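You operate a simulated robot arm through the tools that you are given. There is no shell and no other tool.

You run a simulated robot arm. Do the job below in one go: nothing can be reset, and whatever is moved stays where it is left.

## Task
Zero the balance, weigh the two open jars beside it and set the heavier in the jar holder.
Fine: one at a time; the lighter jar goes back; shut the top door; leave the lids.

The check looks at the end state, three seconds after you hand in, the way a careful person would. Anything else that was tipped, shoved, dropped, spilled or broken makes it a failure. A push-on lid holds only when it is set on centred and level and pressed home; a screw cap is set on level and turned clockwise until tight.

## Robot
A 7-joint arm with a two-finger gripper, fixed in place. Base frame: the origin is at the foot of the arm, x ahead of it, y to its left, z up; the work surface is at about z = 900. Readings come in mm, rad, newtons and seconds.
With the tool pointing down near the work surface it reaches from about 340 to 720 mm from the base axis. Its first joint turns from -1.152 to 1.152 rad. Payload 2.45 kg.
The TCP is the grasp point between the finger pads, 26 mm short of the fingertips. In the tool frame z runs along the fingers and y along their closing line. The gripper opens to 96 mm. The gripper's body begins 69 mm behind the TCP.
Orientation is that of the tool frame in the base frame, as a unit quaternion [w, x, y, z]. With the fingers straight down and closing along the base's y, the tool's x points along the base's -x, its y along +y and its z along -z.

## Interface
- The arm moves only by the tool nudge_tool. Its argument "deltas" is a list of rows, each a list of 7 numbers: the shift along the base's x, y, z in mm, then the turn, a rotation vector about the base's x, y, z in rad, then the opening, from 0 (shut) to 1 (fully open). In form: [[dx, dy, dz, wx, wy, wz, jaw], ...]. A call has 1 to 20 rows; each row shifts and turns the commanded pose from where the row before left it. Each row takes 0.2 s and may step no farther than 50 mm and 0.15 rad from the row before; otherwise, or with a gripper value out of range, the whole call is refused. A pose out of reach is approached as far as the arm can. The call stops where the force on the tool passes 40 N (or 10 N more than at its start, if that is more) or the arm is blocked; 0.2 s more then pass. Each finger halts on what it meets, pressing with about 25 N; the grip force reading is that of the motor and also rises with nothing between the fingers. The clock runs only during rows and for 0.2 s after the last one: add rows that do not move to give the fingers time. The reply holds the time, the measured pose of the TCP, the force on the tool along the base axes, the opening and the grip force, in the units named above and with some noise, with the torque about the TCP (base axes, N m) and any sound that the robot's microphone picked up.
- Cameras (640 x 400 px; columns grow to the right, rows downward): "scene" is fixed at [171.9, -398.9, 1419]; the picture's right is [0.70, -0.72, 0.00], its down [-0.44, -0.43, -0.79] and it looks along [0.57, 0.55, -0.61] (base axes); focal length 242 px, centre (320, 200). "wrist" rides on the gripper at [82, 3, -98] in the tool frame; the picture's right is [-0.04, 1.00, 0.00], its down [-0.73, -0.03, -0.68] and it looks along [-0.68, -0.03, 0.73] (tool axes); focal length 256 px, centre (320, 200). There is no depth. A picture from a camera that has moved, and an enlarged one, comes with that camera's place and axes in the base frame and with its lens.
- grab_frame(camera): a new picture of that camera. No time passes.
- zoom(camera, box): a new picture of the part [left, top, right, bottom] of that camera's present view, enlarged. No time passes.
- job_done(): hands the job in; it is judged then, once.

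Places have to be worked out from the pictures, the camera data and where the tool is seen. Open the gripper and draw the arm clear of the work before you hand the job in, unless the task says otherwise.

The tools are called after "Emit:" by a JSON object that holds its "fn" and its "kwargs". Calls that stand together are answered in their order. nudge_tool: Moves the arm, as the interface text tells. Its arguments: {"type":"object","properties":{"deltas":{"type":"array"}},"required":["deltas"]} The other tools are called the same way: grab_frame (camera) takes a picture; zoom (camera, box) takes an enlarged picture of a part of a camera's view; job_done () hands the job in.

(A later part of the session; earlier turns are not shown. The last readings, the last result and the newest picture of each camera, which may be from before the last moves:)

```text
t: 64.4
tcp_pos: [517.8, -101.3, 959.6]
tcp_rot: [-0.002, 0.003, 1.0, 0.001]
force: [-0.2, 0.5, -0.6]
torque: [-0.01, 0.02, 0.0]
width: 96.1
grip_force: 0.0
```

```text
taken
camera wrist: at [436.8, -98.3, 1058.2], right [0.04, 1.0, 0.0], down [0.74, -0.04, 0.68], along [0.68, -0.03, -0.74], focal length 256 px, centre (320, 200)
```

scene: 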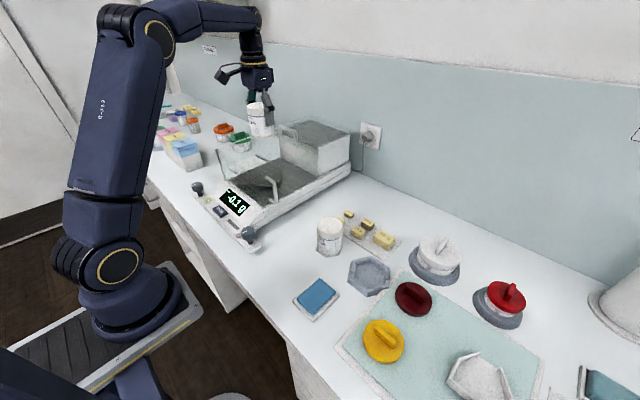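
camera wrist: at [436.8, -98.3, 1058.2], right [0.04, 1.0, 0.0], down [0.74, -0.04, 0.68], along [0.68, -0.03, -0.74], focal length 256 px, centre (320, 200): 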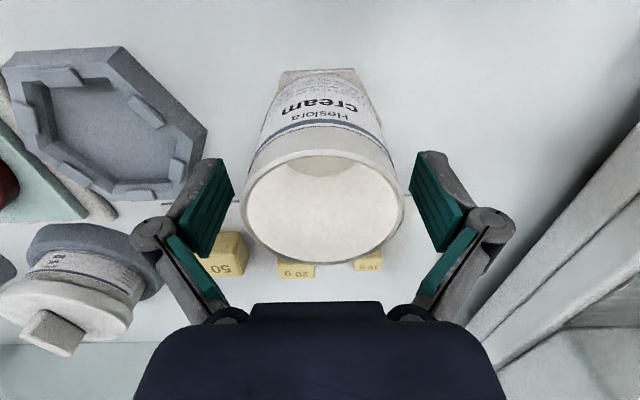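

Jar B is centred to about 1 mm. I close, then lift slowly.

Emit:
{"fn": "nudge_tool", "kwargs": {"deltas": [[0, 1, 0, 0, 0, 0, 0.8], [0, 0, 0, 0, 0, 0, 0.6], [0, 0, 0, 0, 0, 0, 0.5], [0, 0, 0, 0, 0, 0, 0.5], [0, 0, 0, 0, 0, 0, 0.5]]}}

Emit:
{"fn": "nudge_tool", "kwargs": {"deltas": [[0, 0, 3, 0, 0, 0, 0.5], [0, 0, 10, 0, 0, 0, 0.5], [0, 0, 15, 0, 0, 0, 0.5], [0, 0, 0, 0, 0, 0, 0.5]]}}

Emit:
{"fn": "zoom", "kwargs": {"camera": "scene", "box": [250, 150, 410, 290]}}

Emit:
{"fn": "grab_frame", "kwargs": {"camera": "wrist"}}

```text
t: 65.6
tcp_pos: [516.3, -100.9, 960.9]
tcp_rot: [-0.003, 0.003, 1.0, 0.002]
force: [-0.4, -0.6, 2.9]
torque: [0.1, 0.06, -0.01]
width: 67.5
grip_force: 24.8
```

```text
t: 66.6
tcp_pos: [517.3, -100.9, 988.6]
tcp_rot: [-0.002, 0.003, 1.0, 0.002]
force: [-0.3, 0.2, -0.6]
torque: [0.03, -0.01, 0.01]
width: 67.2
grip_force: 25.1
```

```text
2.86 times, centred on (330, 220) of scene
camera zoom: at [171.9, -398.9, 1419.0], right [0.7, -0.72, 0.0], down [-0.44, -0.43, -0.79], along [0.57, 0.55, -0.61], focal length 691 px, centre (291, 143)
```

zoom: 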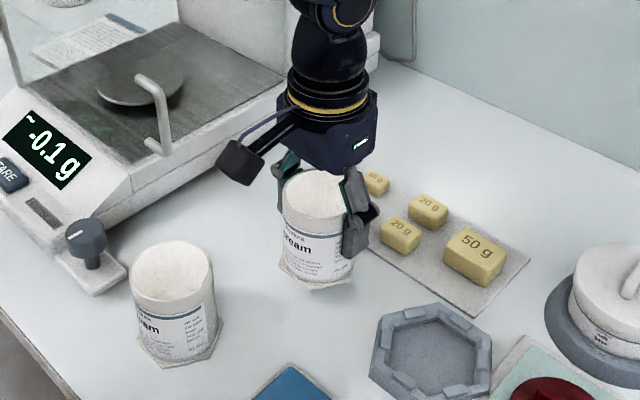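

```text
taken
camera wrist: at [436.1, -98.3, 1086.2], right [0.04, 1.0, 0.0], down [0.74, -0.04, 0.68], along [0.68, -0.03, -0.74], focal length 256 px, centre (320, 200)
```

wrist: 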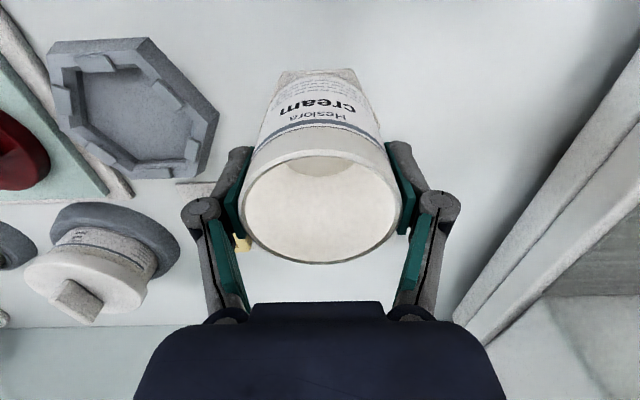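

Jar B is held level. I raise it clear and carry it over the pan.

Emit:
{"fn": "nudge_tool", "kwargs": {"deltas": [[0, 0, 15, 0, 0, 0, 0.5], [0, 0, 28, 0, 0, 0, 0.5], [0, 0, 35, 0, 0, 0, 0.5], [0, 0, 40, 0, 0, 0, 0.5], [0, 0, 40, 0, 0, 0, 0.5], [0, 0, 28, 0, 0, 0, 0.5], [0, 0, 16, 0, 0, 0, 0.5], [0, 0, 0, 0, 0, 0, 0.5]]}}

Emit:
{"fn": "nudge_tool", "kwargs": {"deltas": [[1, 10, 0, 0, 0, 0, 0.5], [2, 22, 0, 0, 0, 0, 0.5], [3, 32, 0, 0, 0, 0, 0.5], [3, 38, 0, 0, 0, 0, 0.5], [3, 38, 0, 0, 0, 0, 0.5], [3, 38, 0, 0, 0, 0, 0.5], [3, 38, 0, 0, 0, 0, 0.5], [3, 36, 0, 0, 0, 0, 0.5], [2, 28, 0, 0, 0, 0, 0.5], [1, 15, 0, 0, 0, 0, 0.5], [0, 6, 0, 0, 0, 0, 0.5], [0, 0, 0, 0, 0, 0, 0.5]]}}

Emit:
{"fn": "nudge_tool", "kwargs": {"deltas": [[0, 0, -12, 0, 0, 0, 0.5], [0, 0, -28, 0, 0, 0, 0.5], [0, 0, -35, 0, 0, 0, 0.5], [0, 0, -25, 0, 0, 0, 0.5], [0, 0, -15, 0, 0, 0, 0.5], [0, 0, 0, 0, 0, 0, 0.5]]}}

Emit:
{"fn": "zoom", "kwargs": {"camera": "scene", "box": [205, 120, 345, 220]}}

Emit:
{"fn": "grab_frame", "kwargs": {"camera": "wrist"}}

```text
t: 68.4
tcp_pos: [517.8, -100.2, 1188.7]
tcp_rot: [-0.002, 0.003, 1.0, 0.001]
force: [0.0, -0.1, -0.4]
torque: [0.0, 0.01, -0.01]
width: 67.5
grip_force: 25.1
```

```text
t: 71.0
tcp_pos: [542.2, 200.4, 1189.8]
tcp_rot: [-0.001, 0.003, 1.0, 0.002]
force: [-0.5, 0.6, -1.1]
torque: [-0.01, -0.01, 0.0]
width: 67.2
grip_force: 25.1
```

```text
t: 72.4
tcp_pos: [540.4, 200.1, 1074.0]
tcp_rot: [-0.002, 0.003, 1.0, 0.001]
force: [-0.5, 0.5, -0.5]
torque: [0.01, 0.05, 0.01]
width: 67.2
grip_force: 24.8
```

```text
4.00 times, centred on (275, 170) of scene
camera zoom: at [171.9, -398.9, 1419.0], right [0.7, -0.72, 0.0], down [-0.44, -0.43, -0.79], along [0.57, 0.55, -0.61], focal length 967 px, centre (500, 320)
```

zoom: 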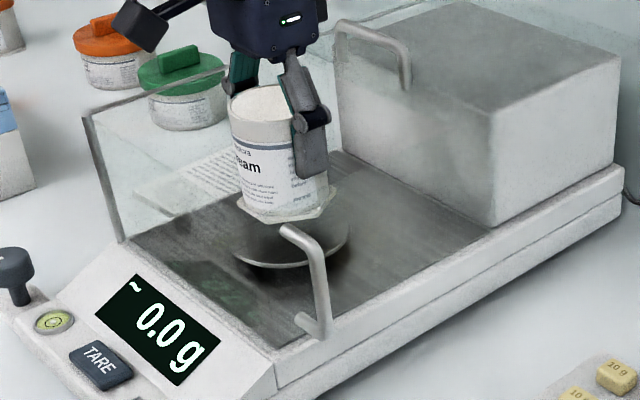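

```text
taken
camera wrist: at [460.6, 203.9, 1173.4], right [0.04, 1.0, 0.0], down [0.74, -0.04, 0.68], along [0.68, -0.03, -0.74], focal length 256 px, centre (320, 200)
```

wrist: 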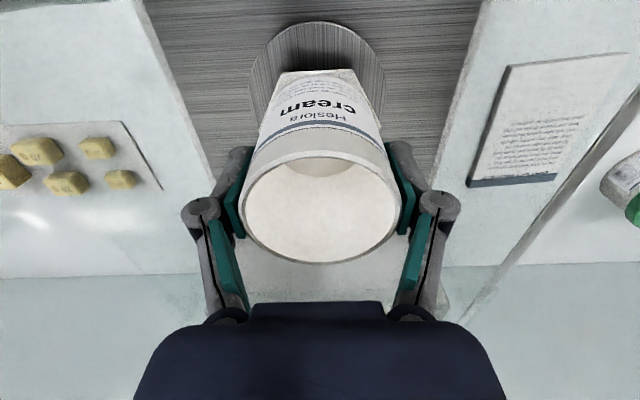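

Jar B is centred over the pan with the display at zero. I lower it, slowing to 1 mm steps near contact.

Emit:
{"fn": "nudge_tool", "kwargs": {"deltas": [[0, 0, -9, 0, 0, 0, 0.5], [0, 0, -7, 0, 0, 0, 0.5], [0, 0, -4, 0, 0, 0, 0.5], [0, 0, -2, 0, 0, 0, 0.5], [0, 0, 0, 0, 0, 0, 0.5]]}}

Emit:
{"fn": "nudge_tool", "kwargs": {"deltas": [[0, 0, -1, 0, 0, 0, 0.5], [0, 0, -1, 0, 0, 0, 0.5], [0, 0, 0, 0, 0, 0, 0.5]]}}

Emit:
{"fn": "zoom", "kwargs": {"camera": "scene", "box": [215, 140, 315, 220]}}

```text
t: 73.6
tcp_pos: [542.5, 200.1, 1052.5]
tcp_rot: [-0.002, 0.003, 1.0, 0.002]
force: [-0.9, -0.1, -1.1]
torque: [-0.02, 0.0, -0.02]
width: 67.5
grip_force: 25.4
```

```text
t: 74.4
tcp_pos: [540.1, 200.3, 1052.2]
tcp_rot: [-0.001, 0.003, 1.0, 0.001]
force: [0.5, 0.0, -0.2]
torque: [-0.01, -0.02, 0.01]
width: 67.5
grip_force: 25.2
```

```text
5.00 times, centred on (265, 180) of scene
camera zoom: at [171.9, -398.9, 1419.0], right [0.7, -0.72, 0.0], down [-0.44, -0.43, -0.79], along [0.57, 0.55, -0.61], focal length 1209 px, centre (595, 300)
```

zoom: 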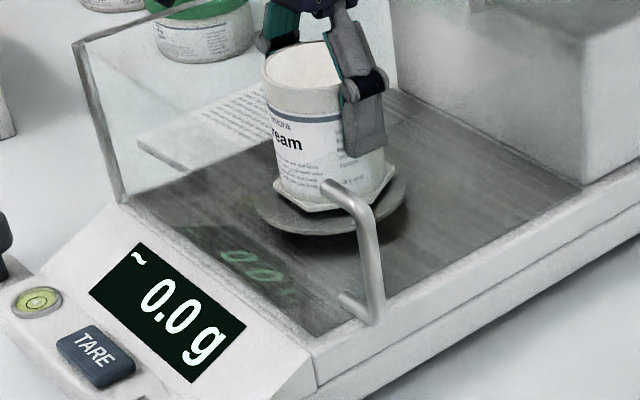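

Emit:
{"fn": "nudge_tool", "kwargs": {"deltas": [[0, 0, -1, 0, 0, 0, 0.5], [0, 0, -1, 0, 0, 0, 0.5], [0, 0, 0, 0, 0, 0, 0.5]]}}

Emit:
{"fn": "nudge_tool", "kwargs": {"deltas": [[0, 0, -1, 0, 0, 0, 0.5], [0, 0, 0, 0, 0, 0, 0.5]]}}

```text
t: 75.2
tcp_pos: [541.9, 200.4, 1049.9]
tcp_rot: [-0.002, 0.003, 1.0, 0.001]
force: [0.7, -1.0, 0.0]
torque: [-0.04, -0.03, -0.01]
width: 67.4
grip_force: 24.5
```

```text
t: 75.8
tcp_pos: [540.2, 199.8, 1048.6]
tcp_rot: [-0.001, 0.002, 1.0, 0.002]
force: [-1.6, -1.3, 4.4]
torque: [0.05, 0.14, 0.05]
width: 67.4
grip_force: 24.7
```

The force has turned to +4 N, so jar B is resting on the pan. I open the jaws.

Emit:
{"fn": "nudge_tool", "kwargs": {"deltas": [[0, 0, 0.5, 0, 0, 0, 0.5], [0, 0, 0, 0, 0, 0, 0.72], [0, 0, 0, 0, 0, 0, 0.8], [0, 0, 0, 0, 0, 0, 0.9], [0, 0, 0, 0, 0, 0, 1], [0, 0, 0, 0, 0, 0, 1]]}}

Emit:
{"fn": "zoom", "kwargs": {"camera": "scene", "box": [215, 140, 315, 220]}}

Emit:
{"fn": "grab_frame", "kwargs": {"camera": "wrist"}}

```text
t: 77.2
tcp_pos: [541.5, 199.5, 1049.0]
tcp_rot: [-0.001, 0.003, 1.0, 0.002]
force: [-0.4, -0.2, 0.7]
torque: [0.03, -0.03, 0.0]
width: 95.8
grip_force: 0.2
```

```text
5.00 times, centred on (265, 180) of scene
camera zoom: at [171.9, -398.9, 1419.0], right [0.7, -0.72, 0.0], down [-0.44, -0.43, -0.79], along [0.57, 0.55, -0.61], focal length 1209 px, centre (595, 300)
```

zoom: 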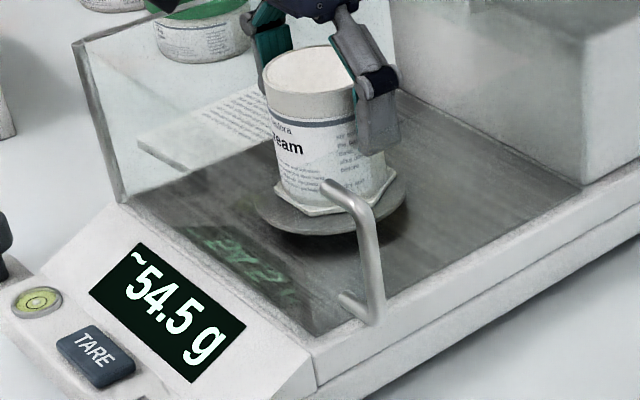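

```text
taken
camera wrist: at [460.5, 202.9, 1146.8], right [0.04, 1.0, 0.0], down [0.74, -0.04, 0.68], along [0.68, -0.03, -0.74], focal length 256 px, centre (320, 200)
```

wrist: 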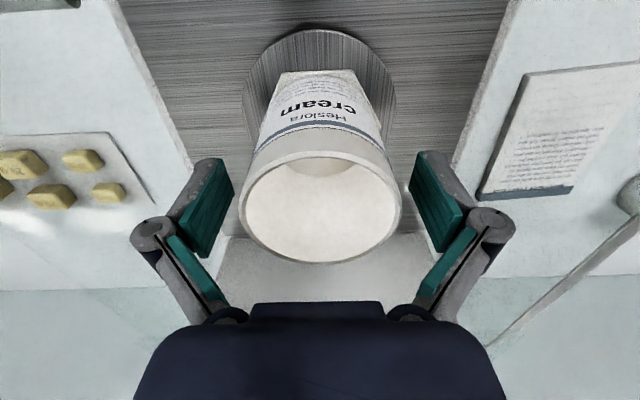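

Jar B seems to read about 54.5 g. I raise the jaws a little, wait and zoom to read it properly.

Emit:
{"fn": "nudge_tool", "kwargs": {"deltas": [[0, 0, 20, 0, 0, 0, 1], [0, 0, 40, 0, 0, 0, 1], [0, 0, 0, 0, 0, 0, 1], [0, 0, 0, 0, 0, 0, 1], [0, 0, 0, 0, 0, 0, 1]]}}

Emit:
{"fn": "zoom", "kwargs": {"camera": "scene", "box": [205, 170, 275, 230]}}

Emit:
{"fn": "nudge_tool", "kwargs": {"deltas": [[0, 0, 0, 0, 0, 0, 1], [0, 0, 0, 0, 0, 0, 1], [0, 0, 0, 0, 0, 0, 1], [0, 0, 0, 0, 0, 0, 1], [0, 0, 0, 0, 0, 0, 1]]}}

Emit:
{"fn": "zoom", "kwargs": {"camera": "scene", "box": [215, 180, 265, 220]}}

```text
t: 78.4
tcp_pos: [540.5, 198.0, 1107.1]
tcp_rot: [-0.002, 0.003, 1.0, 0.001]
force: [1.0, 0.7, -0.5]
torque: [0.01, 0.01, 0.03]
width: 96.0
grip_force: 0.1
```

```text
6.67 times, centred on (240, 200) of scene
camera zoom: at [171.9, -398.9, 1419.0], right [0.7, -0.72, 0.0], down [-0.44, -0.43, -0.79], along [0.57, 0.55, -0.61], focal length 1612 px, centre (853, 200)
```

zoom: 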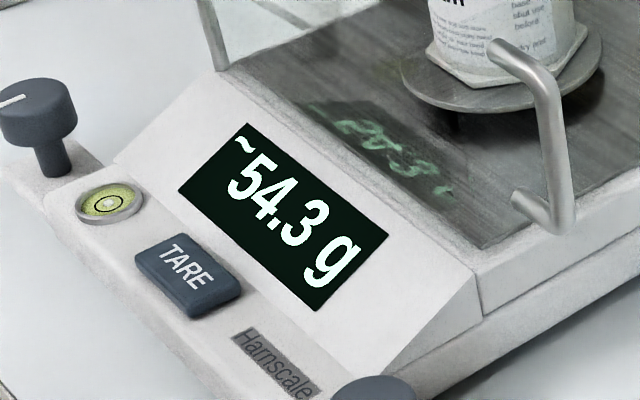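

```text
t: 79.6
tcp_pos: [541.5, 197.0, 1107.2]
tcp_rot: [-0.003, 0.003, 1.0, 0.001]
force: [-0.2, -0.9, -0.4]
torque: [-0.01, -0.03, -0.01]
width: 96.1
grip_force: 0.2
```

```text
10.00 times, centred on (240, 200) of scene
camera zoom: at [171.9, -398.9, 1419.0], right [0.7, -0.72, 0.0], down [-0.44, -0.43, -0.79], along [0.57, 0.55, -0.61], focal length 2418 px, centre (1120, 200)
```

zoom: 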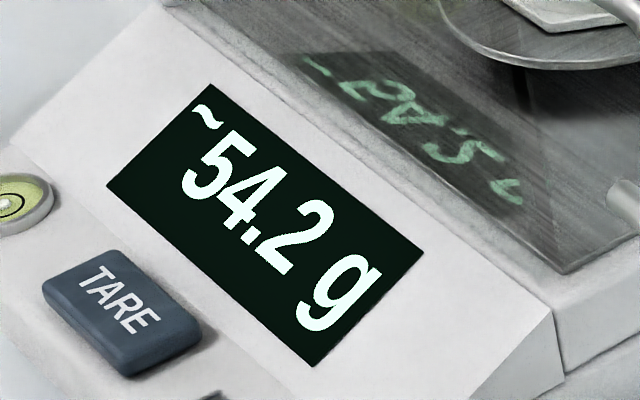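

Jar B reads 54.2–54.5 g against jar A's 89.3 g, so jar A is clearly the heavier and goes in the holder. I go down to pick jar B off the pan and return it.

Emit:
{"fn": "nudge_tool", "kwargs": {"deltas": [[0, 0, -30, 0, 0, 0, 1], [0, 0, -20, 0, 0, 0, 1], [0, 0, -9, 0, 0, 0, 1], [0, 0, 0, 0, 0, 0, 1]]}}

Emit:
{"fn": "grab_frame", "kwargs": {"camera": "wrist"}}

```text
t: 80.6
tcp_pos: [540.7, 199.6, 1048.7]
tcp_rot: [-0.001, 0.002, 1.0, 0.002]
force: [0.7, 0.3, 0.3]
torque: [0.03, -0.03, 0.02]
width: 96.0
grip_force: 0.0
```

```text
taken
camera wrist: at [460.0, 202.0, 1146.8], right [0.04, 1.0, 0.0], down [0.74, -0.04, 0.68], along [0.68, -0.03, -0.74], focal length 256 px, centre (320, 200)
```

wrist: 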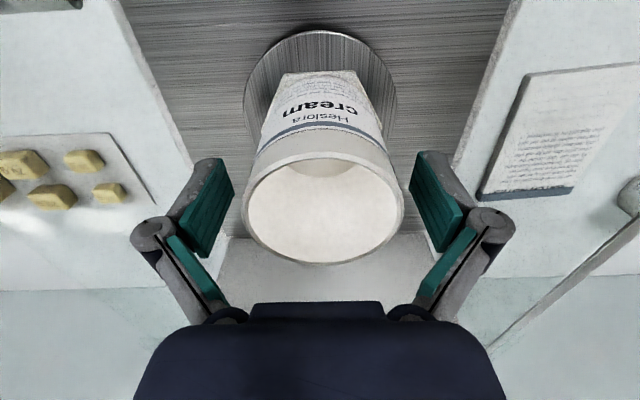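

The jar sits between the pads, off centre by about 1 mm at most. I close, check the grip and lift it off the pan.

Emit:
{"fn": "nudge_tool", "kwargs": {"deltas": [[0, 0.5, 0, 0, 0, 0, 0.8], [0, 0, 0, 0, 0, 0, 0.6], [0, 0, 0, 0, 0, 0, 0.5], [0, 0, 0, 0, 0, 0, 0.5], [0, 0, 0, 0, 0, 0, 0.5], [0, 0, 3, 0, 0, 0, 0.5], [0, 0, 7, 0, 0, 0, 0.5], [0, 0, 0, 0, 0, 0, 0.5]]}}

Emit:
{"fn": "zoom", "kwargs": {"camera": "scene", "box": [205, 120, 345, 220]}}

```text
t: 82.4
tcp_pos: [541.9, 200.0, 1060.8]
tcp_rot: [-0.002, 0.003, 1.0, 0.002]
force: [-0.6, -0.4, 0.1]
torque: [-0.01, 0.01, -0.04]
width: 67.5
grip_force: 25.1
```

```text
4.00 times, centred on (275, 170) of scene
camera zoom: at [171.9, -398.9, 1419.0], right [0.7, -0.72, 0.0], down [-0.44, -0.43, -0.79], along [0.57, 0.55, -0.61], focal length 967 px, centre (500, 320)
```

zoom: 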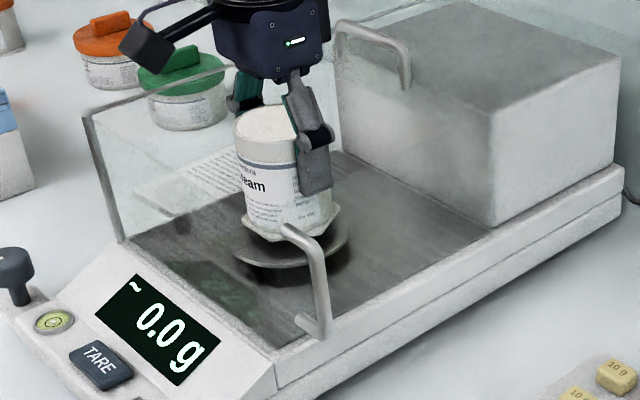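

The pan is back at zero. I lift jar B clear and carry it back above its original spot.

Emit:
{"fn": "nudge_tool", "kwargs": {"deltas": [[0, 0, 12, 0, 0, 0, 0.5], [0, 0, 25, 0, 0, 0, 0.5], [0, 0, 35, 0, 0, 0, 0.5], [0, 0, 33, 0, 0, 0, 0.5], [0, 0, 18, 0, 0, 0, 0.5], [0, 0, 7, 0, 0, 0, 0.5], [-1, -10, 0, 0, 0, 0, 0.5], [-2, -22, 0, 0, 0, 0, 0.5], [-3, -32, 0, 0, 0, 0, 0.5], [-3, -38, 0, 0, 0, 0, 0.5], [-3, -38, 0, 0, 0, 0, 0.5], [-3, -38, 0, 0, 0, 0, 0.5], [-3, -38, 0, 0, 0, 0, 0.5], [-3, -36, 0, 0, 0, 0, 0.5], [-2, -28, 0, 0, 0, 0, 0.5], [-1, -15, 0, 0, 0, 0, 0.5], [0, -6, 0, 0, 0, 0, 0.5], [0, 0, 0, 0, 0, 0, 0.5]]}}

Emit:
{"fn": "nudge_tool", "kwargs": {"deltas": [[0, 0, -12, 0, 0, 0, 0.5], [0, 0, -28, 0, 0, 0, 0.5], [0, 0, -38, 0, 0, 0, 0.5], [0, 0, -40, 0, 0, 0, 0.5], [0, 0, -40, 0, 0, 0, 0.5], [0, 0, -27, 0, 0, 0, 0.5], [0, 0, -15, 0, 0, 0, 0.5], [0, 0, 0, 0, 0, 0, 0.5]]}}

Emit:
{"fn": "zoom", "kwargs": {"camera": "scene", "box": [250, 150, 410, 290]}}

Emit:
{"fn": "grab_frame", "kwargs": {"camera": "wrist"}}

```text
t: 86.2
tcp_pos: [516.7, -101.4, 1189.9]
tcp_rot: [-0.002, 0.003, 1.0, 0.002]
force: [-0.4, -0.3, -0.8]
torque: [0.02, -0.01, -0.01]
width: 67.5
grip_force: 25.1
```

```text
t: 88.0
tcp_pos: [517.4, -100.0, 990.9]
tcp_rot: [-0.001, 0.003, 1.0, 0.001]
force: [-0.2, -0.2, 0.0]
torque: [-0.01, -0.02, -0.01]
width: 67.2
grip_force: 25.0
```

```text
2.86 times, centred on (330, 220) of scene
camera zoom: at [171.9, -398.9, 1419.0], right [0.7, -0.72, 0.0], down [-0.44, -0.43, -0.79], along [0.57, 0.55, -0.61], focal length 691 px, centre (291, 143)
```

zoom: 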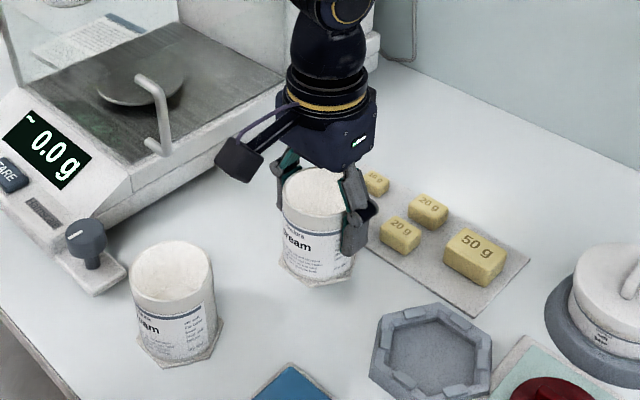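

```text
taken
camera wrist: at [436.3, -97.1, 1088.2], right [0.04, 1.0, 0.0], down [0.74, -0.04, 0.68], along [0.68, -0.03, -0.74], focal length 256 px, centre (320, 200)
```

wrist: 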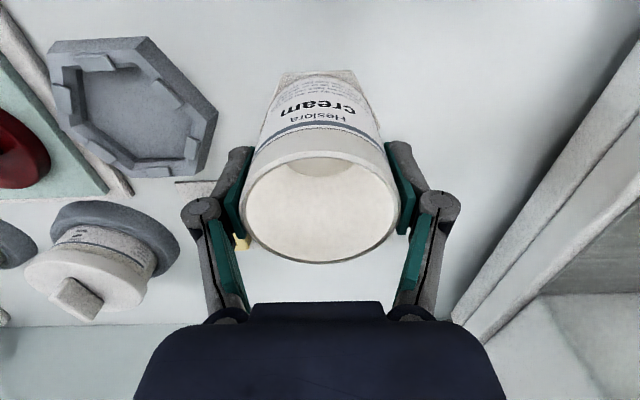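

It matches the earlier picture over its spot. I lower it to just above the bench, then in 1 mm steps.

Emit:
{"fn": "nudge_tool", "kwargs": {"deltas": [[0, -0.5, -10, 0, 0, 0, 0.5], [0, 0, -10, 0, 0, 0, 0.5], [0, 0, -5, 0, 0, 0, 0.5], [0, 0, -2, 0, 0, 0, 0.5], [0, 0, 0, 0, 0, 0, 0.5]]}}

Emit:
{"fn": "nudge_tool", "kwargs": {"deltas": [[0, 0, -1, 0, 0, 0, 0.5], [0, 0, -1, 0, 0, 0, 0.5], [0, 0, 0, 0, 0, 0, 0.5]]}}

Emit:
{"fn": "nudge_tool", "kwargs": {"deltas": [[0, 0, -1, 0, 0, 0, 0.5], [0, 0, 0, 0, 0, 0, 0.5]]}}

```text
t: 89.2
tcp_pos: [518.0, -100.7, 962.5]
tcp_rot: [-0.002, 0.004, 1.0, 0.002]
force: [-0.4, 0.2, -0.5]
torque: [0.01, 0.01, -0.01]
width: 67.4
grip_force: 25.1
```

```text
t: 90.0
tcp_pos: [517.0, -99.7, 960.8]
tcp_rot: [-0.001, 0.003, 1.0, 0.002]
force: [-2.3, 0.4, 7.4]
torque: [-0.04, 0.13, -0.02]
width: 67.5
grip_force: 24.7
```

```text
t: 90.6
tcp_pos: [518.6, -101.1, 960.5]
tcp_rot: [0.0, 0.002, 1.0, 0.002]
force: [-3.3, 1.8, 17.8]
torque: [0.04, 0.07, 0.0]
width: 67.3
grip_force: 25.1
```

Jar B is down on the bench. I ease up 1.5 mm and open the jaws.

Emit:
{"fn": "nudge_tool", "kwargs": {"deltas": [[0, 0, 1.5, 0, 0, 0, 0.5], [0, 0, 0, 0, 0, 0, 0.5], [0, 0, 0, 0, 0, 0, 0.72], [0, 0, 0, 0, 0, 0, 0.8], [0, 0, 0, 0, 0, 0, 0.9], [0, 0, 0, 0, 0, 0, 1], [0, 0, 0, 0, 0, 0, 1]]}}

Emit:
{"fn": "grab_frame", "kwargs": {"camera": "wrist"}}

```text
t: 92.2
tcp_pos: [516.5, -101.5, 962.0]
tcp_rot: [-0.002, 0.003, 1.0, 0.002]
force: [0.7, -0.7, -1.1]
torque: [-0.02, 0.0, 0.0]
width: 95.9
grip_force: 0.0
```

```text
taken
camera wrist: at [436.2, -97.8, 1059.8], right [0.04, 1.0, 0.0], down [0.74, -0.04, 0.68], along [0.68, -0.03, -0.74], focal length 256 px, centre (320, 200)
```

wrist: 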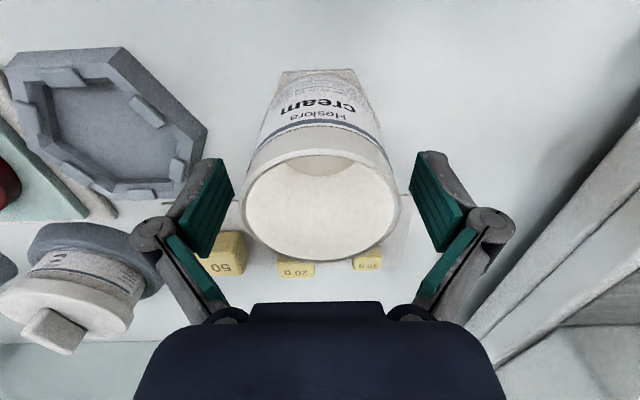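

Jar B is back in its place, untouched otherwise. I rise and look at the holder from in front of it to pin down its centre, angle and height.

Emit:
{"fn": "nudge_tool", "kwargs": {"deltas": [[0, 0, 15, 0, 0, 0, 1], [0, 0, 35, 0, 0, 0, 1], [0, 0, 45, 0, 0, 0, 1], [-20, -25, 35, 0, 0, 0, 1], [-28, -40, 0, 0, 0, 0, 1], [-20, -40, 0, 0, 0, 0, 1], [0, -30, 0, 0, 0, 0, 1], [0, 0, 0, 0, 0, 0, 1]]}}

Emit:
{"fn": "grab_frame", "kwargs": {"camera": "wrist"}}

Emit:
{"fn": "zoom", "kwargs": {"camera": "wrist", "box": [250, 80, 390, 200]}}

Emit:
{"fn": "grab_frame", "kwargs": {"camera": "scene"}}

```text
t: 94.0
tcp_pos: [448.6, -239.1, 1091.0]
tcp_rot: [-0.002, 0.003, 1.0, 0.001]
force: [0.5, -0.2, -0.5]
torque: [-0.02, 0.01, 0.01]
width: 95.9
grip_force: 0.2
```

```text
taken
camera wrist: at [367.3, -235.4, 1189.8], right [0.04, 1.0, 0.0], down [0.74, -0.04, 0.68], along [0.68, -0.03, -0.74], focal length 256 px, centre (320, 200)
```

wrist: 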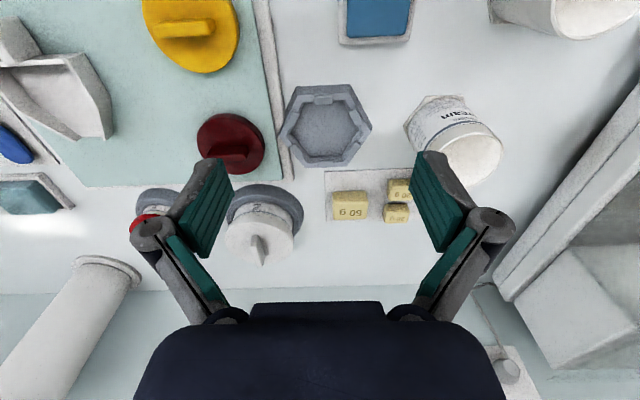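

```text
3.33 times, centred on (320, 140) of wrist
camera zoom: at [367.3, -235.4, 1189.8], right [0.04, 1.0, 0.0], down [0.74, -0.04, 0.68], along [0.68, -0.03, -0.74], focal length 853 px, centre (320, 400)
```

zoom: 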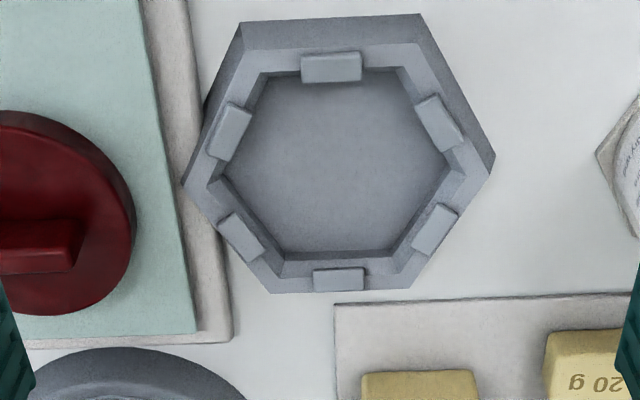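

```text
taken
```

scene: 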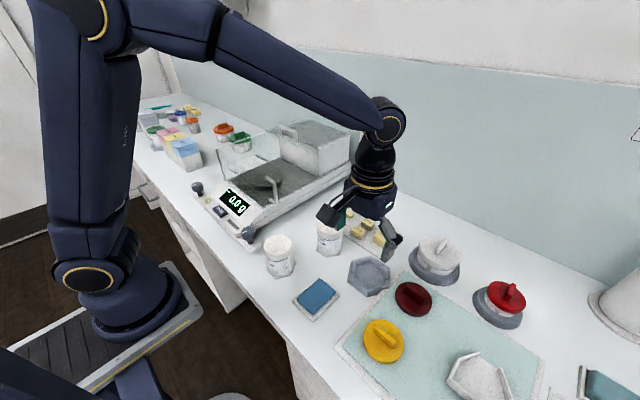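

The tabs put the holder at (517.2, -235.6) with its flats square to x and a top height of about z≈912; the jar's 69 mm hex has roughly 1.5 mm of play per side. Now I go back to jar A, the heavier one, and line up above it.

Emit:
{"fn": "nudge_tool", "kwargs": {"deltas": [[-18, 30, 0, 0, 0, 0, 1], [-18, 40, 0, 0, 0, 0, 1], [-15, 45, 0, 0, 0, 0, 1], [-13, 42, 0, 0, 0, 0, 1], [-2, 26, -20, 0, 0, 0, 1], [0, 0, -40, 0, 0, 0, 1], [0, 0, -11, 0, 0, 0, 1], [0, 0, 0, 0, 0, 0, 1]]}}

Emit:
{"fn": "grab_frame", "kwargs": {"camera": "wrist"}}

Emit:
{"fn": "zoom", "kwargs": {"camera": "wrist", "box": [240, 30, 400, 210]}}

```text
t: 95.8
tcp_pos: [382.8, -53.5, 1022.3]
tcp_rot: [-0.002, 0.002, 1.0, 0.002]
force: [-0.3, -0.4, 0.1]
torque: [-0.01, -0.04, 0.01]
width: 96.1
grip_force: 0.0
```

```text
taken
camera wrist: at [302.3, -50.5, 1119.9], right [0.04, 1.0, 0.0], down [0.74, -0.04, 0.68], along [0.68, -0.03, -0.74], focal length 256 px, centre (320, 200)
```

wrist: 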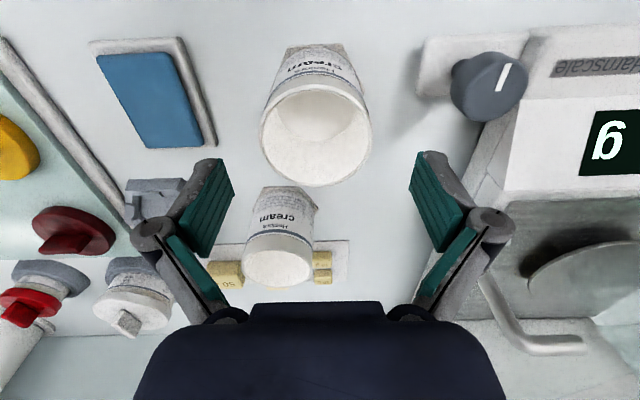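

```text
2.22 times, centred on (320, 120) of wrist
camera zoom: at [302.3, -50.5, 1119.9], right [0.04, 1.0, 0.0], down [0.74, -0.04, 0.68], along [0.68, -0.03, -0.74], focal length 569 px, centre (320, 378)
```

zoom: 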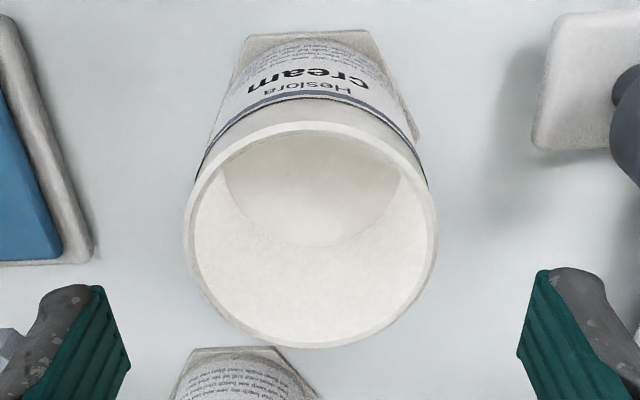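

Jar A's base is at about (381, -55.5), and the tool is 2 mm off in y. I correct that and go down to grip height.

Emit:
{"fn": "nudge_tool", "kwargs": {"deltas": [[-1, -2, -22, 0, 0, 0, 1], [0, 0, -22, 0, 0, 0, 1], [0, 0, -16, 0, 0, 0, 1], [0, 0, 0, 0, 0, 0, 1]]}}

Emit:
{"fn": "grab_frame", "kwargs": {"camera": "wrist"}}

```text
t: 96.8
tcp_pos: [383.5, -54.3, 961.3]
tcp_rot: [-0.002, 0.003, 1.0, 0.002]
force: [0.7, -0.4, -0.4]
torque: [-0.01, -0.06, -0.02]
width: 95.9
grip_force: 0.1
```

```text
taken
camera wrist: at [302.3, -52.4, 1059.6], right [0.04, 1.0, 0.0], down [0.74, -0.04, 0.68], along [0.68, -0.03, -0.74], focal length 256 px, centre (320, 200)
```

wrist: 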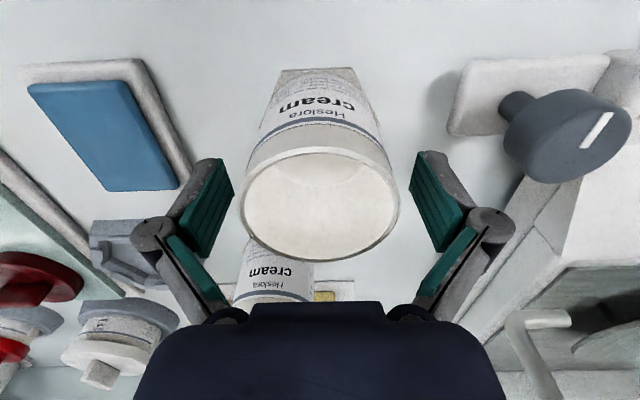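

The jar is centred within about 1 mm. I close on it, check the grip and lift.

Emit:
{"fn": "nudge_tool", "kwargs": {"deltas": [[0, -0.7, -1, 0, 0, 0, 1], [0, 0, 0, 0, 0, 0, 0.8], [0, 0, 0, 0, 0, 0, 0.6], [0, 0, 0, 0, 0, 0, 0.5], [0, 0, 0, 0, 0, 0, 0.5], [0, 0, 0, 0, 0, 0, 0.5], [0, 0, 0, 0, 0, 0, 0.5]]}}

Emit:
{"fn": "nudge_tool", "kwargs": {"deltas": [[0, 0, 3, 0, 0, 0, 0.5], [0, 0, 10, 0, 0, 0, 0.5], [0, 0, 20, 0, 0, 0, 0.5], [0, 0, 30, 0, 0, 0, 0.5], [0, 0, 30, 0, 0, 0, 0.5], [0, 0, 20, 0, 0, 0, 0.5], [0, 0, 10, 0, 0, 0, 0.5], [0, 0, 0, 0, 0, 0, 0.5]]}}

Emit:
{"fn": "grab_frame", "kwargs": {"camera": "scene"}}

Emit:
{"fn": "grab_frame", "kwargs": {"camera": "wrist"}}

```text
t: 98.4
tcp_pos: [383.1, -55.9, 960.8]
tcp_rot: [-0.002, 0.003, 1.0, 0.001]
force: [-0.7, 0.1, 2.5]
torque: [0.06, 0.02, 0.0]
width: 67.5
grip_force: 25.1
```

```text
t: 100.2
tcp_pos: [381.7, -55.8, 1082.2]
tcp_rot: [-0.002, 0.003, 1.0, 0.001]
force: [-0.9, -0.2, -1.2]
torque: [0.0, -0.02, 0.0]
width: 67.5
grip_force: 25.3
```

```text
taken
```

scene: 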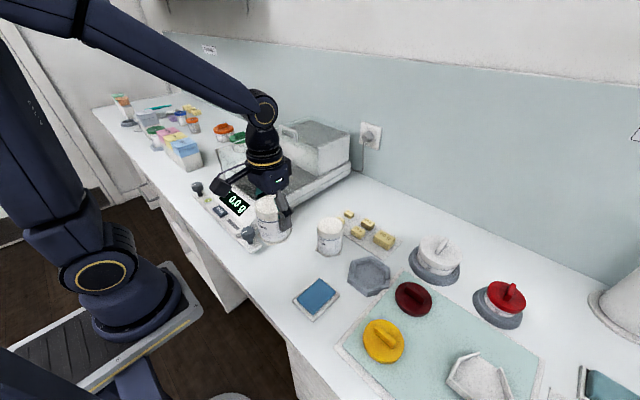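

```text
taken
camera wrist: at [301.5, -52.0, 1181.1], right [0.04, 1.0, 0.0], down [0.74, -0.04, 0.68], along [0.68, -0.03, -0.74], focal length 256 px, centre (320, 200)
```

wrist: 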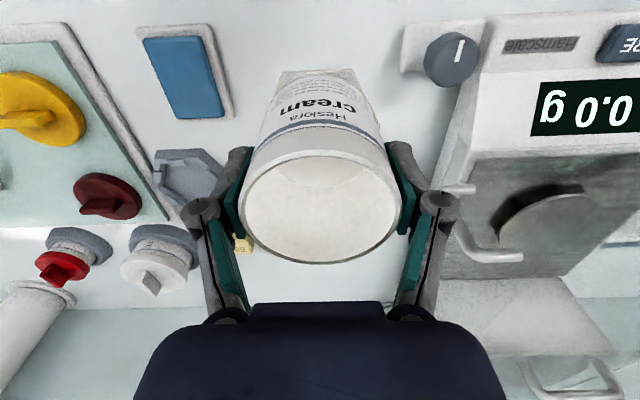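

The jar is held and clear of everything. I carry it at this height to above the holder and look at how its base lines up.

Emit:
{"fn": "nudge_tool", "kwargs": {"deltas": [[6, -8, 0, 0, 0, 0, 0.5], [14, -18, 0, 0, 0, 0, 0.5], [19, -26, 0, 0, 0, 0, 0.5], [22, -29, 0, 0, 0, 0, 0.5], [22, -29, 0, 0, 0, 0, 0.5], [21, -28, 0, 0, 0, 0, 0.5], [16, -22, 0, 0, 0, 0, 0.5], [10, -13, 0, 0, 0, 0, 0.5], [4.5, -6.7, 0, 0, 0, 0, 0.5], [0, 0, 0, 0, 0, 0, 0.5]]}}

Emit:
{"fn": "nudge_tool", "kwargs": {"deltas": [[0, 0, -12, 0, 0, 0, 0.5], [0, 0, -22, 0, 0, 0, 0.5], [0, 0, -22, 0, 0, 0, 0.5], [0, 0, -16, 0, 0, 0, 0.5], [0, 0, 0, 0, 0, 0, 0.5]]}}

Emit:
{"fn": "grab_frame", "kwargs": {"camera": "wrist"}}

Emit:
{"fn": "zoom", "kwargs": {"camera": "wrist", "box": [230, 20, 410, 160]}}

Emit:
{"fn": "zoom", "kwargs": {"camera": "scene", "box": [300, 190, 440, 310]}}

```text
t: 102.4
tcp_pos: [515.4, -234.7, 1081.7]
tcp_rot: [-0.002, 0.002, 1.0, 0.002]
force: [0.1, -0.2, -1.0]
torque: [-0.01, 0.03, -0.01]
width: 67.7
grip_force: 24.7
```

```text
t: 103.6
tcp_pos: [515.6, -236.3, 1010.6]
tcp_rot: [-0.001, 0.002, 1.0, 0.001]
force: [-0.3, -0.1, 0.0]
torque: [-0.02, 0.02, -0.01]
width: 67.6
grip_force: 24.8
```

```text
taken
camera wrist: at [434.6, -233.6, 1108.6], right [0.04, 1.0, 0.0], down [0.74, -0.04, 0.68], along [0.68, -0.03, -0.74], focal length 256 px, centre (320, 200)
```

wrist: 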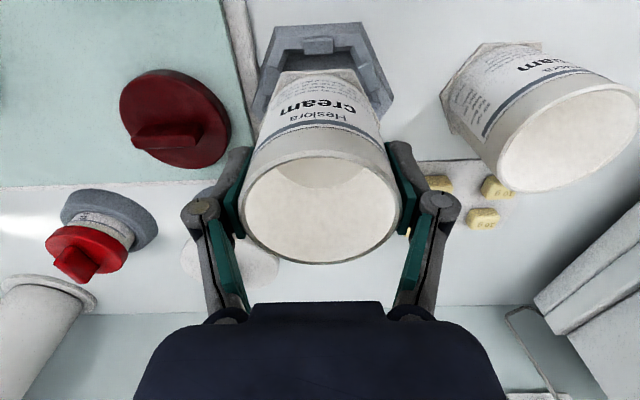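

```text
2.86 times, centred on (320, 90) of wrist
camera zoom: at [434.6, -233.6, 1108.6], right [0.04, 1.0, 0.0], down [0.74, -0.04, 0.68], along [0.68, -0.03, -0.74], focal length 731 px, centre (320, 514)
```

zoom: 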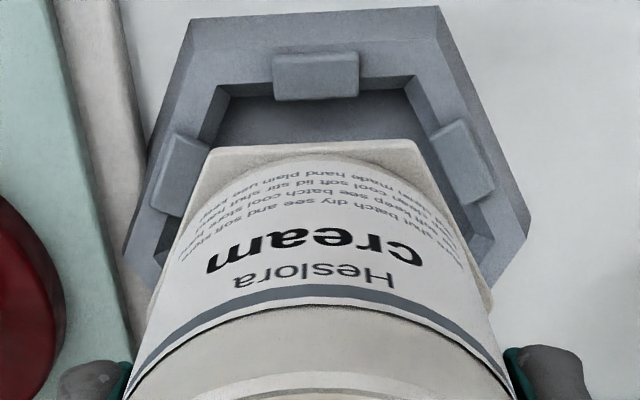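

```text
3.33 times, centred on (370, 250) of scene
camera zoom: at [171.9, -398.9, 1419.0], right [0.7, -0.72, 0.0], down [-0.44, -0.43, -0.79], along [0.57, 0.55, -0.61], focal length 806 px, centre (153, 33)
```

zoom: 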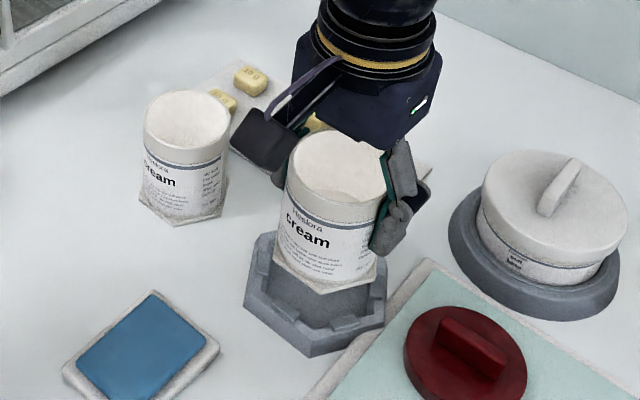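

In this view the jar base sits about 1.5–2 mm short in x of the holder's centre, with y nearly right and no rotation. I correct that and go down until the base is about 8 mm above the holder's rim, to compare again.

Emit:
{"fn": "nudge_tool", "kwargs": {"deltas": [[1.5, 0.4, -10, 0, 0, 0, 0.5], [0, 0, -10, 0, 0, 0, 0.5], [0, 0, -7, 0, 0, 0, 0.5], [0, 0, 0, 0, 0, 0, 0.5]]}}

Emit:
{"fn": "zoom", "kwargs": {"camera": "wrist", "box": [230, 20, 410, 160]}}

Emit:
{"fn": "zoom", "kwargs": {"camera": "scene", "box": [330, 220, 410, 310]}}

```text
t: 104.6
tcp_pos: [517.6, -236.2, 982.8]
tcp_rot: [-0.002, 0.002, 1.0, 0.001]
force: [0.0, -0.4, -0.4]
torque: [0.0, 0.03, -0.02]
width: 67.6
grip_force: 25.1
```

```text
2.86 times, centred on (320, 90) of wrist
camera zoom: at [437.3, -233.0, 1080.9], right [0.04, 1.0, 0.0], down [0.74, -0.04, 0.68], along [0.68, -0.03, -0.74], focal length 731 px, centre (320, 514)
```

zoom: 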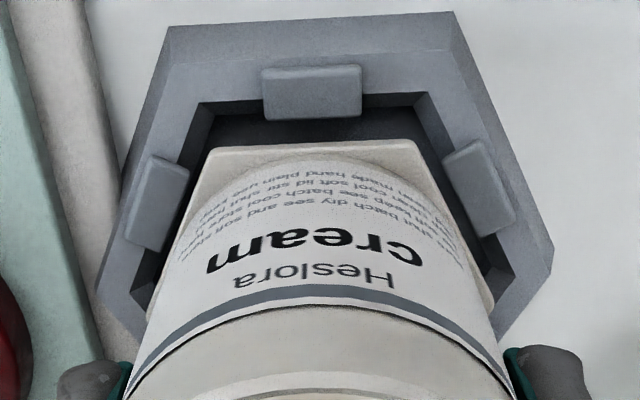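

```text
4.44 times, centred on (370, 265) of scene
camera zoom: at [171.9, -398.9, 1419.0], right [0.7, -0.72, 0.0], down [-0.44, -0.43, -0.79], along [0.57, 0.55, -0.61], focal length 1075 px, centre (98, -89)
```

zoom: 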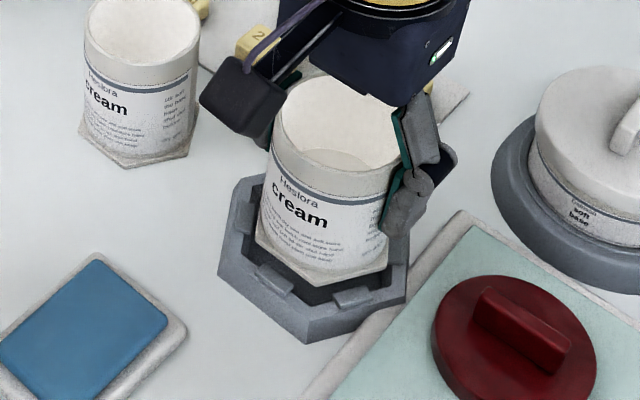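

The base is now centred in the recess to within about 1 mm (gaps of about 5 and 4 mm at the top edge, which looks tapered). I nudge -0.7 mm in x and lower slowly into it.

Emit:
{"fn": "nudge_tool", "kwargs": {"deltas": [[-0.7, 0, -4, 0, 0, 0, 0.5], [0, 0, -4, 0, 0, 0, 0.5], [0, 0, -3, 0, 0, 0, 0.5], [0, 0, 0, 0, 0, 0, 0.5]]}}

Emit:
{"fn": "zoom", "kwargs": {"camera": "wrist", "box": [230, 20, 410, 160]}}

Emit:
{"fn": "zoom", "kwargs": {"camera": "scene", "box": [330, 220, 410, 310]}}

```text
t: 105.6
tcp_pos: [517.3, -236.4, 971.4]
tcp_rot: [-0.002, 0.002, 1.0, 0.002]
force: [0.0, -0.2, -1.2]
torque: [0.01, 0.0, 0.01]
width: 67.5
grip_force: 24.9
```

```text
2.86 times, centred on (320, 90) of wrist
camera zoom: at [437.2, -232.9, 1070.0], right [0.04, 1.0, 0.0], down [0.74, -0.04, 0.68], along [0.68, -0.03, -0.74], focal length 731 px, centre (320, 514)
```

zoom: 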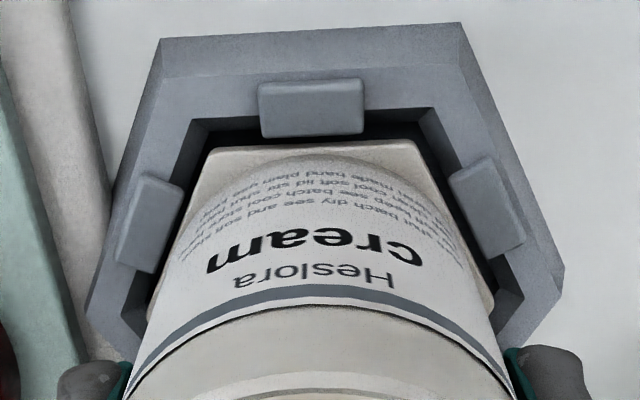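

```text
4.44 times, centred on (370, 265) of scene
camera zoom: at [171.9, -398.9, 1419.0], right [0.7, -0.72, 0.0], down [-0.44, -0.43, -0.79], along [0.57, 0.55, -0.61], focal length 1075 px, centre (98, -89)
```

zoom: 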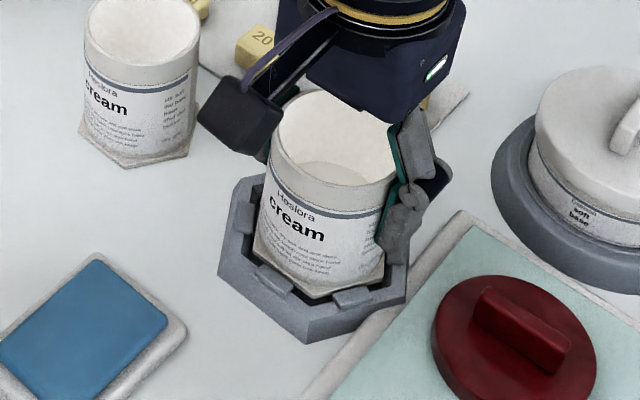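

The base is level with the top of the holder now. I zoom in closer to compare the gaps left, right and front before going lower.

Emit:
{"fn": "zoom", "kwargs": {"camera": "wrist", "box": [255, 40, 335, 120]}}

Emit:
{"fn": "zoom", "kwargs": {"camera": "wrist", "box": [310, 40, 390, 120]}}

Emit:
{"fn": "zoom", "kwargs": {"camera": "scene", "box": [345, 250, 405, 300]}}

```text
5.00 times, centred on (295, 80) of wrist
camera zoom: at [437.2, -232.9, 1070.0], right [0.04, 1.0, 0.0], down [0.74, -0.04, 0.68], along [0.68, -0.03, -0.74], focal length 1280 px, centre (445, 800)
```

zoom: 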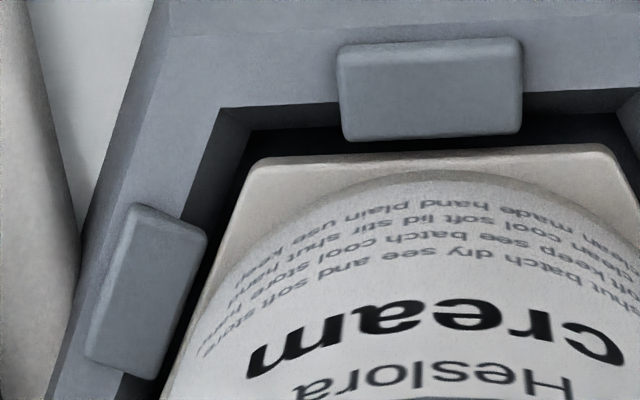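

```text
5.00 times, centred on (350, 80) of wrist
camera zoom: at [437.2, -232.9, 1070.0], right [0.04, 1.0, 0.0], down [0.74, -0.04, 0.68], along [0.68, -0.03, -0.74], focal length 1280 px, centre (170, 800)
```

zoom: 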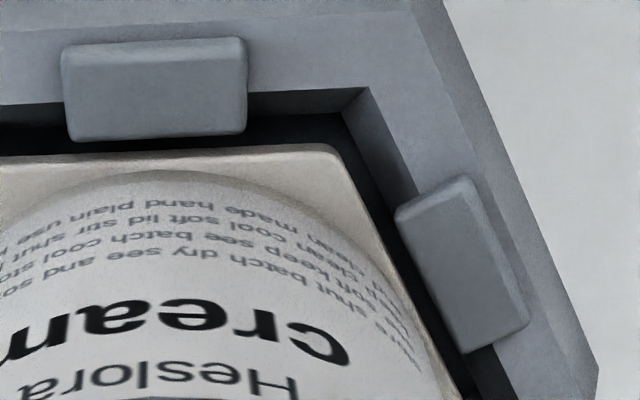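

```text
8.00 times, centred on (375, 275) of scene
camera zoom: at [171.9, -398.9, 1419.0], right [0.7, -0.72, 0.0], down [-0.44, -0.43, -0.79], along [0.57, 0.55, -0.61], focal length 1935 px, centre (-120, -400)
```

zoom: 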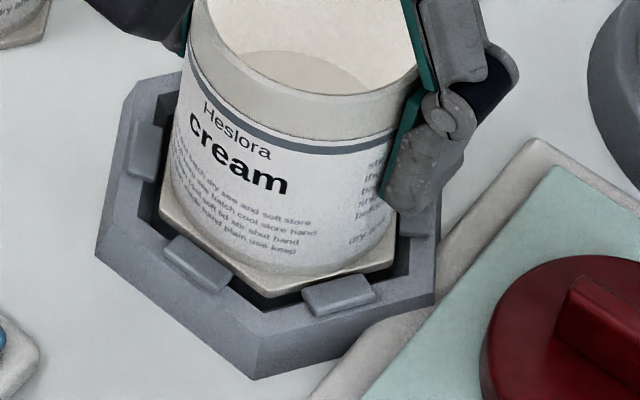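

Comparing the gaps to the front, left and right tabs, the jar is about +0.8 mm in x and -0.6 mm in y off centre. I correct that and look again.

Emit:
{"fn": "nudge_tool", "kwargs": {"deltas": [[-0.8, 0.6, 0, 0, 0, 0, 0.5], [0, 0, 0, 0, 0, 0, 0.5]]}}

Emit:
{"fn": "zoom", "kwargs": {"camera": "wrist", "box": [255, 40, 335, 120]}}

Emit:
{"fn": "zoom", "kwargs": {"camera": "wrist", "box": [310, 40, 390, 120]}}

Emit:
{"fn": "zoom", "kwargs": {"camera": "scene", "box": [345, 250, 405, 300]}}

```text
t: 106.2
tcp_pos: [518.3, -234.5, 971.6]
tcp_rot: [-0.002, 0.004, 1.0, 0.001]
force: [-0.8, -0.8, -0.5]
torque: [0.03, 0.01, 0.0]
width: 67.5
grip_force: 25.1
```

```text
5.00 times, centred on (295, 80) of wrist
camera zoom: at [436.2, -232.0, 1070.1], right [0.04, 1.0, 0.0], down [0.74, -0.04, 0.68], along [0.68, -0.03, -0.74], focal length 1280 px, centre (445, 800)
```

zoom: 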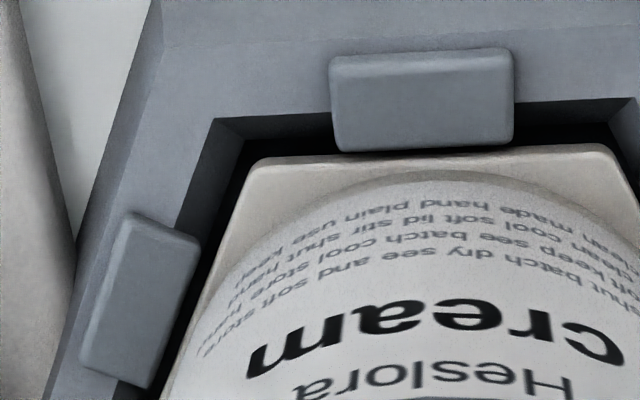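

```text
5.00 times, centred on (350, 80) of wrist
camera zoom: at [436.2, -232.0, 1070.1], right [0.04, 1.0, 0.0], down [0.74, -0.04, 0.68], along [0.68, -0.03, -0.74], focal length 1280 px, centre (170, 800)
```

zoom: 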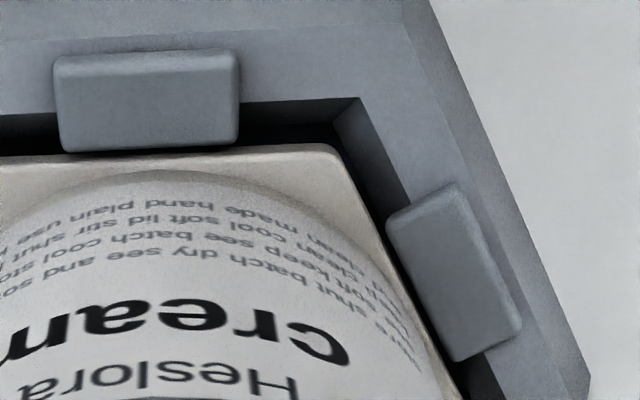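

```text
8.00 times, centred on (375, 275) of scene
camera zoom: at [171.9, -398.9, 1419.0], right [0.7, -0.72, 0.0], down [-0.44, -0.43, -0.79], along [0.57, 0.55, -0.61], focal length 1935 px, centre (-120, -400)
```

zoom: 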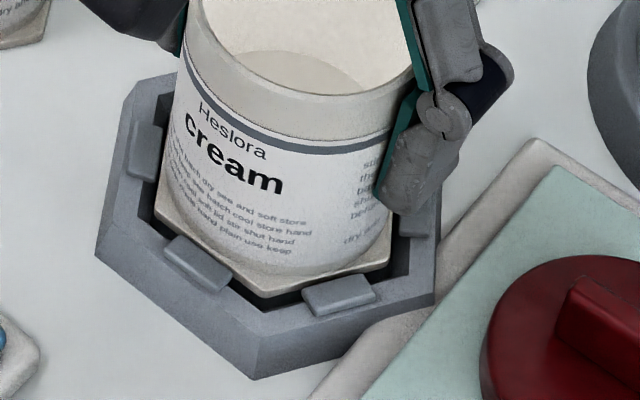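

Now the side gaps are about 2.1 and 1.4 mm and the front gap about 0.8 mm, so I move +0.4 mm in x. Then I lower in 1 mm steps, watching for any contact earlier than the recess floor.

Emit:
{"fn": "nudge_tool", "kwargs": {"deltas": [[0.4, -0.1, -1, 0, 0, 0, 0.5], [0, 0, -1, 0, 0, 0, 0.5], [0, 0, 0, 0, 0, 0, 0.5]]}}

Emit:
{"fn": "nudge_tool", "kwargs": {"deltas": [[0, 0, -1, 0, 0, 0, 0.5], [0, 0, 0, 0, 0, 0, 0.5]]}}

Emit:
{"fn": "nudge_tool", "kwargs": {"deltas": [[0, 0, -1, 0, 0, 0, 0.5], [0, 0, 0, 0, 0, 0, 0.5]]}}

Emit:
{"fn": "zoom", "kwargs": {"camera": "wrist", "box": [230, 20, 410, 160]}}

Emit:
{"fn": "zoom", "kwargs": {"camera": "scene", "box": [345, 250, 405, 300]}}

```text
t: 107.0
tcp_pos: [516.7, -235.0, 969.5]
tcp_rot: [-0.003, 0.003, 1.0, 0.002]
force: [0.3, 0.2, -1.5]
torque: [-0.02, 0.01, 0.0]
width: 67.4
grip_force: 24.6
```

```text
t: 107.6
tcp_pos: [517.0, -233.8, 968.6]
tcp_rot: [-0.001, 0.003, 1.0, 0.002]
force: [-0.7, 0.0, -1.0]
torque: [0.01, 0.0, -0.02]
width: 67.5
grip_force: 25.0
```

```text
t: 108.2
tcp_pos: [515.9, -234.9, 967.4]
tcp_rot: [-0.002, 0.003, 1.0, 0.002]
force: [0.1, 0.5, -0.7]
torque: [0.0, 0.04, 0.01]
width: 67.4
grip_force: 25.0
```

```text
2.86 times, centred on (320, 90) of wrist
camera zoom: at [436.2, -231.6, 1066.1], right [0.04, 1.0, 0.0], down [0.74, -0.04, 0.68], along [0.68, -0.03, -0.74], focal length 731 px, centre (320, 514)
```

zoom: 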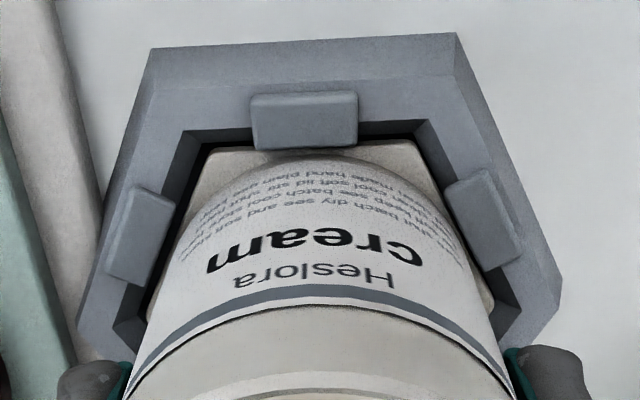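

```text
8.00 times, centred on (375, 275) of scene
camera zoom: at [171.9, -398.9, 1419.0], right [0.7, -0.72, 0.0], down [-0.44, -0.43, -0.79], along [0.57, 0.55, -0.61], focal length 1935 px, centre (-120, -400)
```

zoom: 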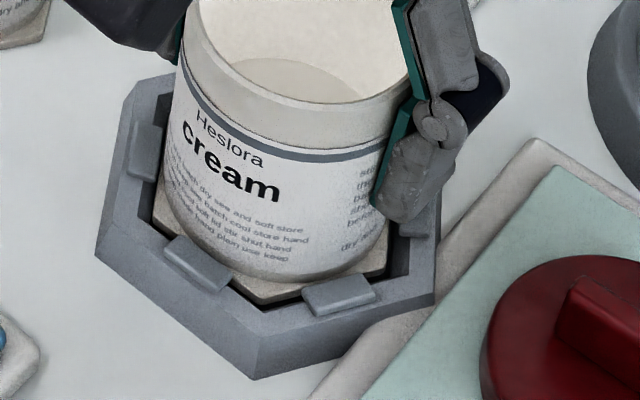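

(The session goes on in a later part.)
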